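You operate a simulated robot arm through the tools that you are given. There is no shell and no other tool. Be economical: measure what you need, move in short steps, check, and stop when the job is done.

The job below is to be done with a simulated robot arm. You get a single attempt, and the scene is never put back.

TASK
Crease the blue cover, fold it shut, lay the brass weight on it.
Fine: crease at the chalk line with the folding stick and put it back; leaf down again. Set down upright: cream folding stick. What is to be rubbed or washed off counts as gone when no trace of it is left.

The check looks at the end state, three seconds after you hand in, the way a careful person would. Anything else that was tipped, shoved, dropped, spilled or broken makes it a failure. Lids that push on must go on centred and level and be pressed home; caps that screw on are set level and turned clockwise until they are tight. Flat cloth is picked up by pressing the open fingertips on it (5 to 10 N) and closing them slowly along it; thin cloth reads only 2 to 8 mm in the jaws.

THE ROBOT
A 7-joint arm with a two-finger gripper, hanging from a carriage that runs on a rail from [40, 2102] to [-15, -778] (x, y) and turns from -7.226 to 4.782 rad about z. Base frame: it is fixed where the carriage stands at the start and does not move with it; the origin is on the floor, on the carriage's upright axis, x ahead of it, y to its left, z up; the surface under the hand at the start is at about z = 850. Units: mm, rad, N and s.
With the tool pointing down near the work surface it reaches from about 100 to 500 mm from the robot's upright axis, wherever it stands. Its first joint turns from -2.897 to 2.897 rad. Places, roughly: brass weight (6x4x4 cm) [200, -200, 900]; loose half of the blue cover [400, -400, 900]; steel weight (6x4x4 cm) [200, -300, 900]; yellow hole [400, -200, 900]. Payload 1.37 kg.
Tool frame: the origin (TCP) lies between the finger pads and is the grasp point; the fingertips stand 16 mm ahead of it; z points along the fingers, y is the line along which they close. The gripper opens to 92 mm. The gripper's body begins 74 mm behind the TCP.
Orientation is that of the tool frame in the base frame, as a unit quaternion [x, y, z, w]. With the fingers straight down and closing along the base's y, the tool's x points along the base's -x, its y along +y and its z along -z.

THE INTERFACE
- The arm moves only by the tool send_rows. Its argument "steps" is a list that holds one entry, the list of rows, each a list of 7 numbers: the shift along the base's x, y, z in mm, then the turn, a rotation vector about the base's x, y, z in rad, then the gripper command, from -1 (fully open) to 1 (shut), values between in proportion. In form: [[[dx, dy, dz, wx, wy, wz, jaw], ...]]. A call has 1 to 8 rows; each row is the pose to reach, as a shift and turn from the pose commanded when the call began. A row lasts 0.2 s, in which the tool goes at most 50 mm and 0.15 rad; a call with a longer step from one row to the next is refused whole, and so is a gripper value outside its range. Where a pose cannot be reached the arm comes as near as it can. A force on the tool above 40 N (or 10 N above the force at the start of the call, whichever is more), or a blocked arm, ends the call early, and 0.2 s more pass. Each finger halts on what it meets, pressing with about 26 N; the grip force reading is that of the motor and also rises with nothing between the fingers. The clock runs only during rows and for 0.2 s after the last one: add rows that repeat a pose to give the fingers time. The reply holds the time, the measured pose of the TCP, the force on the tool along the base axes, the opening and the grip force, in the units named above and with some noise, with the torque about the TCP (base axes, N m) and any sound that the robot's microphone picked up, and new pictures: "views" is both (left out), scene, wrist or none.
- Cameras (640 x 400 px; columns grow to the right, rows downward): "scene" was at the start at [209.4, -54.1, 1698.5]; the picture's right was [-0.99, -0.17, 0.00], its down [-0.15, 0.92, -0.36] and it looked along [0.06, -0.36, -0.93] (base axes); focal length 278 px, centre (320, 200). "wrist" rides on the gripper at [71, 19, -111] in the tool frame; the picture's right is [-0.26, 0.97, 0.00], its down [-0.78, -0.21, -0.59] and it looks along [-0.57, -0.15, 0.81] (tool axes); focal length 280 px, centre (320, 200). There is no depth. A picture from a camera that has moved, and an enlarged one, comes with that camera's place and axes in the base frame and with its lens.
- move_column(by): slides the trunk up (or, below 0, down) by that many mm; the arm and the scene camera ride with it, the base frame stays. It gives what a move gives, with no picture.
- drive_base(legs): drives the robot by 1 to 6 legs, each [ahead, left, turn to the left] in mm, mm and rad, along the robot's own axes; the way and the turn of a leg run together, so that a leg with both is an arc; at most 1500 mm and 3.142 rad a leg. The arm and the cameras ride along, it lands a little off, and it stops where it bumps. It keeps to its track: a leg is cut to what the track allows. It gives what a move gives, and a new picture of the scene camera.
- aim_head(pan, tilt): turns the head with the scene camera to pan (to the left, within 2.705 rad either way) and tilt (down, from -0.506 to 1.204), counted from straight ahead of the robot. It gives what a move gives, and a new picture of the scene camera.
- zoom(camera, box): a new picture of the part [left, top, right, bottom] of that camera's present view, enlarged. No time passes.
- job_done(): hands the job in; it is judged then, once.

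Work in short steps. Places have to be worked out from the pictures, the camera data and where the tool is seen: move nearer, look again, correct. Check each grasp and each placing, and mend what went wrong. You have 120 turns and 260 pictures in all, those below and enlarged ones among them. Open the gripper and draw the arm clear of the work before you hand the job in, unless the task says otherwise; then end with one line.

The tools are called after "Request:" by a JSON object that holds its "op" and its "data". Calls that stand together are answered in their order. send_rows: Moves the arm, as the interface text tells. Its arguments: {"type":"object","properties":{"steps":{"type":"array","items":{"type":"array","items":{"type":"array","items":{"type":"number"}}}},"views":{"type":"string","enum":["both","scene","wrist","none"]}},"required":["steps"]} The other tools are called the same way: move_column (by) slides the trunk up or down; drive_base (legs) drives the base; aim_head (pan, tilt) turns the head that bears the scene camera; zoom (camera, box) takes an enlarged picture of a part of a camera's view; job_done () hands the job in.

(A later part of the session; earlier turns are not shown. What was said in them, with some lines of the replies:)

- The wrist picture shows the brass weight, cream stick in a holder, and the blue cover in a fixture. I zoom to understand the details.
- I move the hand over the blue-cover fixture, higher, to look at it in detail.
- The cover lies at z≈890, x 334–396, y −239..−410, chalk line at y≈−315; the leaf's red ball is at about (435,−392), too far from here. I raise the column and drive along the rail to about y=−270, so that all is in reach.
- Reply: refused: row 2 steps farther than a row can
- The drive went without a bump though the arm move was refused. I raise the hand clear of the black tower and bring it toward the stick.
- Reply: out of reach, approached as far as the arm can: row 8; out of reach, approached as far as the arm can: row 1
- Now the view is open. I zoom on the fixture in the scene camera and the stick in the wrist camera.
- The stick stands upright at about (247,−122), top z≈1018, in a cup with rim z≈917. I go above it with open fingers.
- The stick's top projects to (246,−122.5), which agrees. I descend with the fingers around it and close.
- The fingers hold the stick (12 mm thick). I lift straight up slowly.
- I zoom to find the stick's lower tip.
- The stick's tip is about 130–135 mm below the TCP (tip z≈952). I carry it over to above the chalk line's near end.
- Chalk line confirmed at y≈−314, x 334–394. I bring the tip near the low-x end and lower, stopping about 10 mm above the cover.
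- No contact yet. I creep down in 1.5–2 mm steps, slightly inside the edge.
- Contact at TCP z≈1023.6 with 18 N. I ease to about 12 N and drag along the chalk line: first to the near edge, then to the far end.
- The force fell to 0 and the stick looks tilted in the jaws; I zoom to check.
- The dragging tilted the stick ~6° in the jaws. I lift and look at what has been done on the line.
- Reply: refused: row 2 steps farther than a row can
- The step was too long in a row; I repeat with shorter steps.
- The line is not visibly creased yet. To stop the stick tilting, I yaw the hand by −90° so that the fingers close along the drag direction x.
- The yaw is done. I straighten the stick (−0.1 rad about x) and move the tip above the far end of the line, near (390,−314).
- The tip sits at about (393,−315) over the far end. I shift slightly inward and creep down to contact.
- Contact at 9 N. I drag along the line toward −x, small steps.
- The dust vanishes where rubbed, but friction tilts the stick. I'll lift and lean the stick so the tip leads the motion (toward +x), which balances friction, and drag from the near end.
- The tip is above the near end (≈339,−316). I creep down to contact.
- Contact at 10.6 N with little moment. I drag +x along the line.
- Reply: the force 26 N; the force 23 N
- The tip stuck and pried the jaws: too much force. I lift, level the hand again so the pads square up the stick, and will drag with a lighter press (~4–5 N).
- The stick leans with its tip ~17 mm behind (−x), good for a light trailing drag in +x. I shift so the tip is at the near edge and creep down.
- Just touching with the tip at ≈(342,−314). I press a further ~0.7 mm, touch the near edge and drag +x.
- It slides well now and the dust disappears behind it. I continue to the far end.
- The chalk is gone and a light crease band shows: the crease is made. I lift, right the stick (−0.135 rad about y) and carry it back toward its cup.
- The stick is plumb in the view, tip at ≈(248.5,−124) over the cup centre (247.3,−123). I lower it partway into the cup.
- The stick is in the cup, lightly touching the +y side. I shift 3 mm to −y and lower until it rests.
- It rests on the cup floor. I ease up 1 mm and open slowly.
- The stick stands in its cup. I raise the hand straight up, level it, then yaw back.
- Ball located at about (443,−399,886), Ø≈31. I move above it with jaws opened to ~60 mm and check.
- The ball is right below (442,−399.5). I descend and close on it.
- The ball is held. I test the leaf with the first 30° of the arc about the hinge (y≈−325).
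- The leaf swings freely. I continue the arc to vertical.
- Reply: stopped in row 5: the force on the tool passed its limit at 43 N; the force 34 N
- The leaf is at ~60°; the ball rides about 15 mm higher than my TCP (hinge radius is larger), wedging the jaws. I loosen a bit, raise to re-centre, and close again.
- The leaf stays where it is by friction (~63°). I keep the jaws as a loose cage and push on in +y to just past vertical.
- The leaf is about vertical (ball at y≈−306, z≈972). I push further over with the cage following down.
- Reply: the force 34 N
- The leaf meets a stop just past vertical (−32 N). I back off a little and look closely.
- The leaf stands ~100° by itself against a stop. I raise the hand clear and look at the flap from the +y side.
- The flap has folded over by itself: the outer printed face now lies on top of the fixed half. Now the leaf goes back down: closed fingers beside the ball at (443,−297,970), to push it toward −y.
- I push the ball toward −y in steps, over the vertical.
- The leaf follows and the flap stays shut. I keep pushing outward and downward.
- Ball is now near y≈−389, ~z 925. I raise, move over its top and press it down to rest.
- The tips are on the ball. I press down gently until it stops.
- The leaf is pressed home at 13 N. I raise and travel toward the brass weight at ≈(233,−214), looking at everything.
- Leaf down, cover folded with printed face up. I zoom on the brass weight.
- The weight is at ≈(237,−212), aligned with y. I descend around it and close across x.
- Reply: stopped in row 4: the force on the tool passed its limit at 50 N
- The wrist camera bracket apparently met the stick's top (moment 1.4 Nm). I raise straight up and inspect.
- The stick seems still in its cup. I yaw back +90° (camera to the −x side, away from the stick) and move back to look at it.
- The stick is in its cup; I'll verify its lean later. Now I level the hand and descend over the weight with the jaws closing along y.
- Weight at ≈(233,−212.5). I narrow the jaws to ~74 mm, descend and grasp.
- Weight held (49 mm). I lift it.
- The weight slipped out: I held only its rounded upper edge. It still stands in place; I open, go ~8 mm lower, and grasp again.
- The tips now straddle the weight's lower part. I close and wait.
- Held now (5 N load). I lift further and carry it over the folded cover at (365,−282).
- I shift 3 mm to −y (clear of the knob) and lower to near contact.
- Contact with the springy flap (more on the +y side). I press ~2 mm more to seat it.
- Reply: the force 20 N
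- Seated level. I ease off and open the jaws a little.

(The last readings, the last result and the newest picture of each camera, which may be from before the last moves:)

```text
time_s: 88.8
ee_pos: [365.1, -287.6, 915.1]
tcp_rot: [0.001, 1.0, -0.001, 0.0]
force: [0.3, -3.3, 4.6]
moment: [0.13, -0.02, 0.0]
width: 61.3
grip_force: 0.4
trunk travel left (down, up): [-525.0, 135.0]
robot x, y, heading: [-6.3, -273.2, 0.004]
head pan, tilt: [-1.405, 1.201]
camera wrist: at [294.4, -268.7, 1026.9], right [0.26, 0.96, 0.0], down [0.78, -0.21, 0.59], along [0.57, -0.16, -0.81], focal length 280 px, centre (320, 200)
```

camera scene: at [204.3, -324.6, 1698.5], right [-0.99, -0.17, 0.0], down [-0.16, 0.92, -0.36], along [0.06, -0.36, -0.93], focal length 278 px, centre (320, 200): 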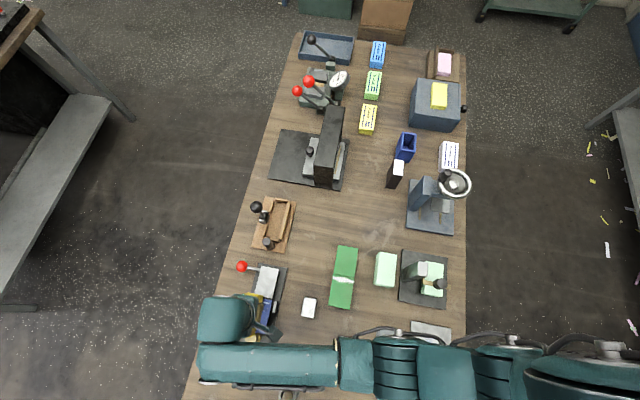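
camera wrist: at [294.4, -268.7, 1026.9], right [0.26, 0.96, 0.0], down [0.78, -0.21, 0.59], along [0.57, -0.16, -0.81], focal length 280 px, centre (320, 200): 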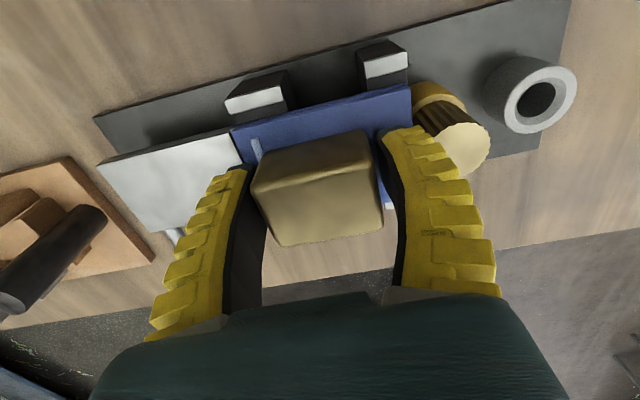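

Released, with a slight side touch of the fingers. I raise straight up slowly.

Request:
{"op": "send_rows", "data": {"steps": [[[0, -1, 6, 0, 0, 0, -0.3], [0, -1, 15, 0, 0, 0, -0.3], [0, -1, 40, 0, 0, 0, -0.3], [0, -1, 80, 0, 0, 0, -0.3], [-30, 0, 110, 0, 0, 0, -0.3], [-70, 0, 130, 0, 0, 0, -0.3]]]}}

Request:
{"op": "zoom", "data": {"camera": "wrist", "box": [180, 50, 440, 250]}}

```text
time_s: 90.2
ee_pos: [298.0, -288.1, 1046.5]
tcp_rot: [0.001, 1.0, -0.001, 0.0]
force: [0.3, -0.7, 0.7]
moment: [-0.02, 0.0, -0.03]
width: 62.4
grip_force: 1.7
trunk travel left (down, up): [-525.0, 135.0]
robot x, y, heading: [-5.8, -268.9, 0.002]
head pan, tilt: [-1.405, 1.201]
camera scene: at [204.7, -324.6, 1698.6], right [-0.99, -0.17, 0.0], down [-0.16, 0.92, -0.36], along [0.06, -0.36, -0.93], focal length 278 px, centre (320, 200)
camera wrist: at [224.5, -269.8, 1158.0], right [0.26, 0.96, 0.0], down [0.78, -0.21, 0.59], along [0.57, -0.16, -0.81], focal length 280 px, centre (320, 200)
```

scene: 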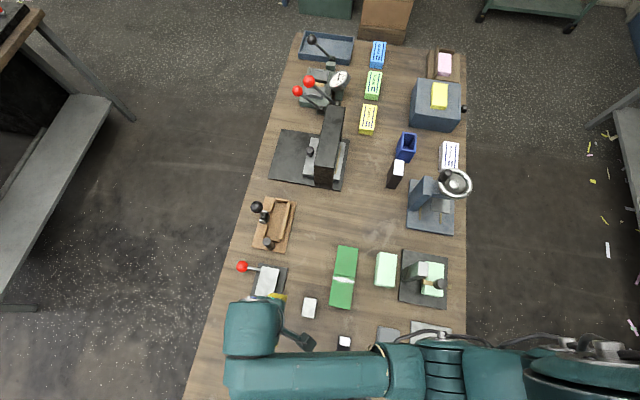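
wrist: 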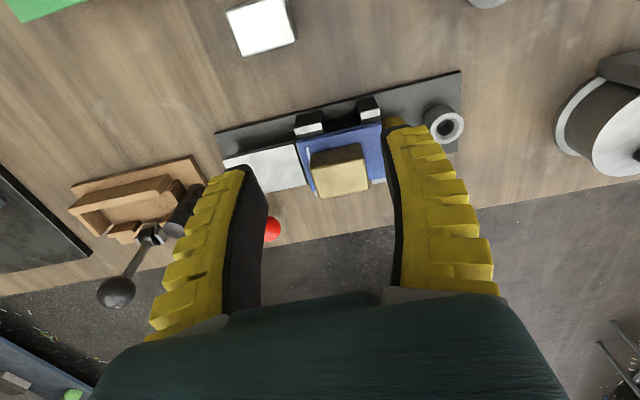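

```text
2.00 times, centred on (310, 150) of wrist
camera zoom: at [224.5, -269.8, 1158.0], right [0.26, 0.96, 0.0], down [0.78, -0.21, 0.59], along [0.57, -0.16, -0.81], focal length 561 px, centre (340, 300)
```

zoom: 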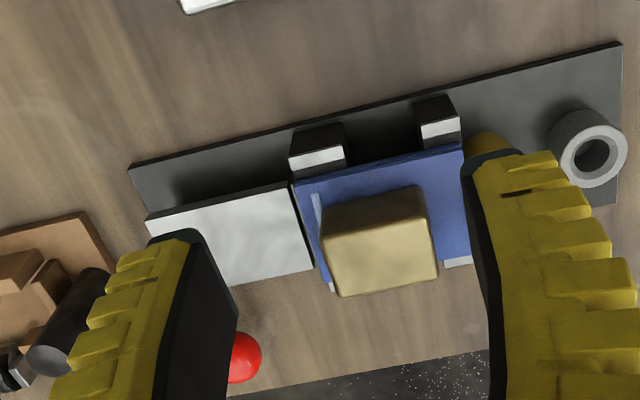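

The weight rests on the folded cover. I draw the arm back and inspect the whole, including the stick.

Request:
{"op": "send_rows", "data": {"steps": [[[-30, -10, 30, 0, 0, 0, -0.3], [-60, -35, 50, 0, 0, 0, -0.3], [-85, -70, 60, 0, 0, 0, -0.3], [-100, -110, 60, 0, 0, 0, -0.3], [-110, -150, 60, 0, 0, 0, -0.3], [-110, -180, 60, 0, 0, 0, -0.3]]], "views": "scene"}}

Request:
{"op": "zoom", "data": {"camera": "scene", "box": [220, 250, 330, 400]}}

```text
time_s: 91.6
ee_pos: [184.8, -465.8, 1103.7]
tcp_rot: [0.001, 1.0, 0.0, 0.001]
force: [-0.2, 1.0, -0.1]
moment: [-0.05, 0.01, 0.0]
width: 62.3
grip_force: 1.6
trunk travel left (down, up): [-525.0, 135.0]
robot x, y, heading: [-3.2, -271.6, 0.0]
head pan, tilt: [-1.405, 1.201]
camera scene: at [204.3, -324.6, 1698.5], right [-0.99, -0.17, 0.0], down [-0.16, 0.92, -0.36], along [0.06, -0.36, -0.93], focal length 278 px, centre (320, 200)
```

scene: 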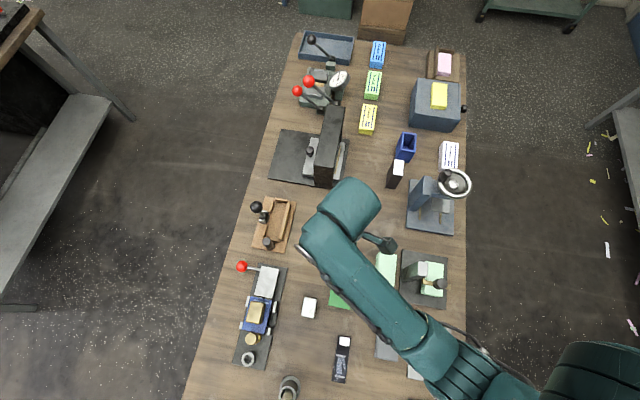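

```text
2.67 times, centred on (275, 325) of scene
camera zoom: at [204.3, -324.6, 1698.5], right [-0.99, -0.17, 0.0], down [-0.16, 0.92, -0.36], along [0.06, -0.36, -0.93], focal length 742 px, centre (440, -133)
```

zoom: 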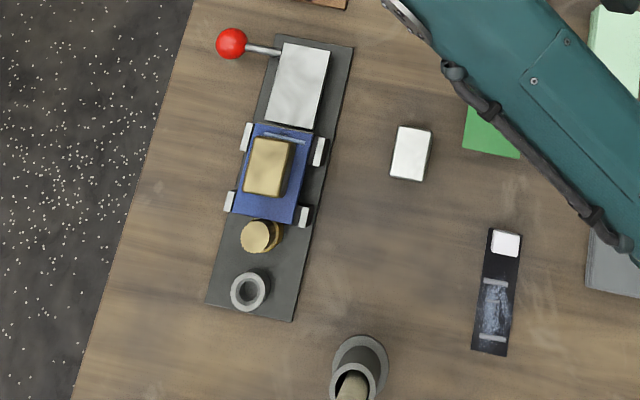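

I turn the head to view the stick in its cup.

Request:
{"op": "aim_head", "data": {"pan": 0.3, "tilt": 1.0}}

```text
time_s: 93.3
ee_pos: [185.3, -465.0, 1103.2]
tcp_rot: [0.001, 1.0, 0.001, 0.001]
force: [0.8, 0.6, 0.1]
moment: [-0.02, 0.0, -0.01]
width: 62.5
grip_force: 1.5
trunk travel left (down, up): [-525.0, 135.0]
robot x, y, heading: [-5.9, -271.3, 0.001]
head pan, tilt: [0.3, 1.0]
camera scene: at [261.5, -248.8, 1711.1], right [0.3, -0.95, 0.0], down [-0.8, -0.25, -0.54], along [0.52, 0.16, -0.84], focal length 278 px, centre (320, 200)
```

scene: 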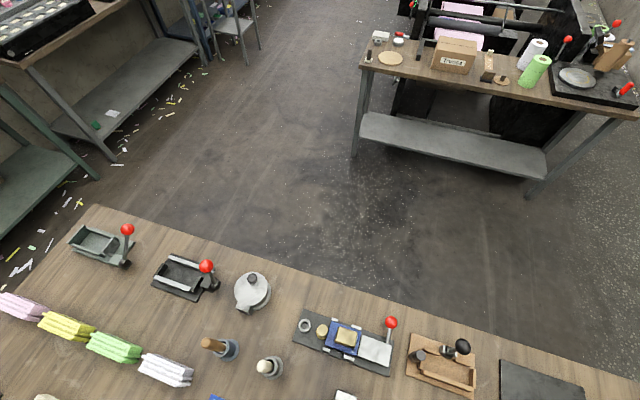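

Request:
{"op": "zoom", "data": {"camera": "scene", "box": [190, 320, 310, 400]}}

Request:
{"op": "zoom", "data": {"camera": "scene", "box": [285, 300, 405, 380]}}

```text
5.00 times, centred on (250, 360) of scene
camera zoom: at [261.5, -248.8, 1711.1], right [0.3, -0.95, 0.0], down [-0.8, -0.25, -0.54], along [0.52, 0.16, -0.84], focal length 1392 px, centre (670, -600)
```

zoom: 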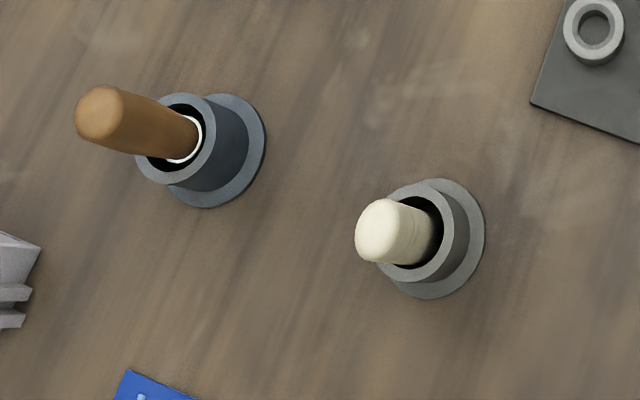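

```text
5.00 times, centred on (345, 340) of scene
camera zoom: at [261.5, -248.8, 1711.1], right [0.3, -0.95, 0.0], down [-0.8, -0.25, -0.54], along [0.52, 0.16, -0.84], focal length 1392 px, centre (195, -500)
```

zoom: 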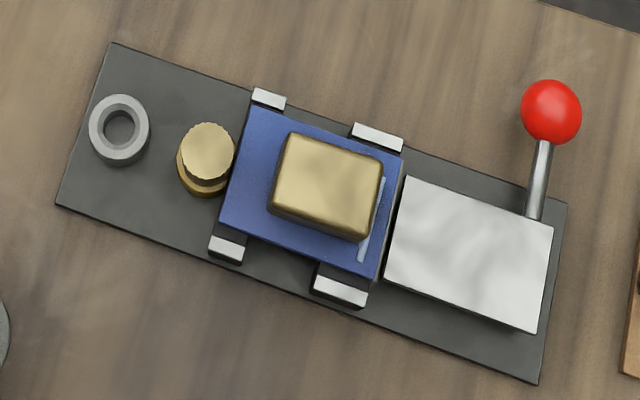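

Everything is in place: cover folded with the weight on it, leaf down, and the stick upright in its cup (within ~2°). I open the gripper fully, clear of the work, and hand in.

Request:
{"op": "send_rows", "data": {"steps": [[[0, 0, 0, 0, 0, 0, -1], [0, 0, 0, 0, 0, 0, -1]]], "views": "none"}}

Request:
{"op": "job_done", "data": {}}

```text
time_s: 93.9
ee_pos: [185.1, -466.0, 1103.7]
tcp_rot: [0.0, 1.0, -0.001, 0.0]
force: [-0.1, -0.4, 0.8]
moment: [0.01, 0.07, -0.03]
width: 91.7
grip_force: 0.1
trunk travel left (down, up): [-525.0, 135.0]
robot x, y, heading: [-2.6, -271.5, 0.003]
head pan, tilt: [0.3, 1.0]
```

```text
The job is handed in.
```

The blue cover is creased at the chalk line and folded shut with the brass weight on it; the leaf is back down and the cream stick stands upright in its cup. The wrist camera bumped the stick's top once along the way (50 N); in the last pictures it leans about 2° and nothing else looks moved.
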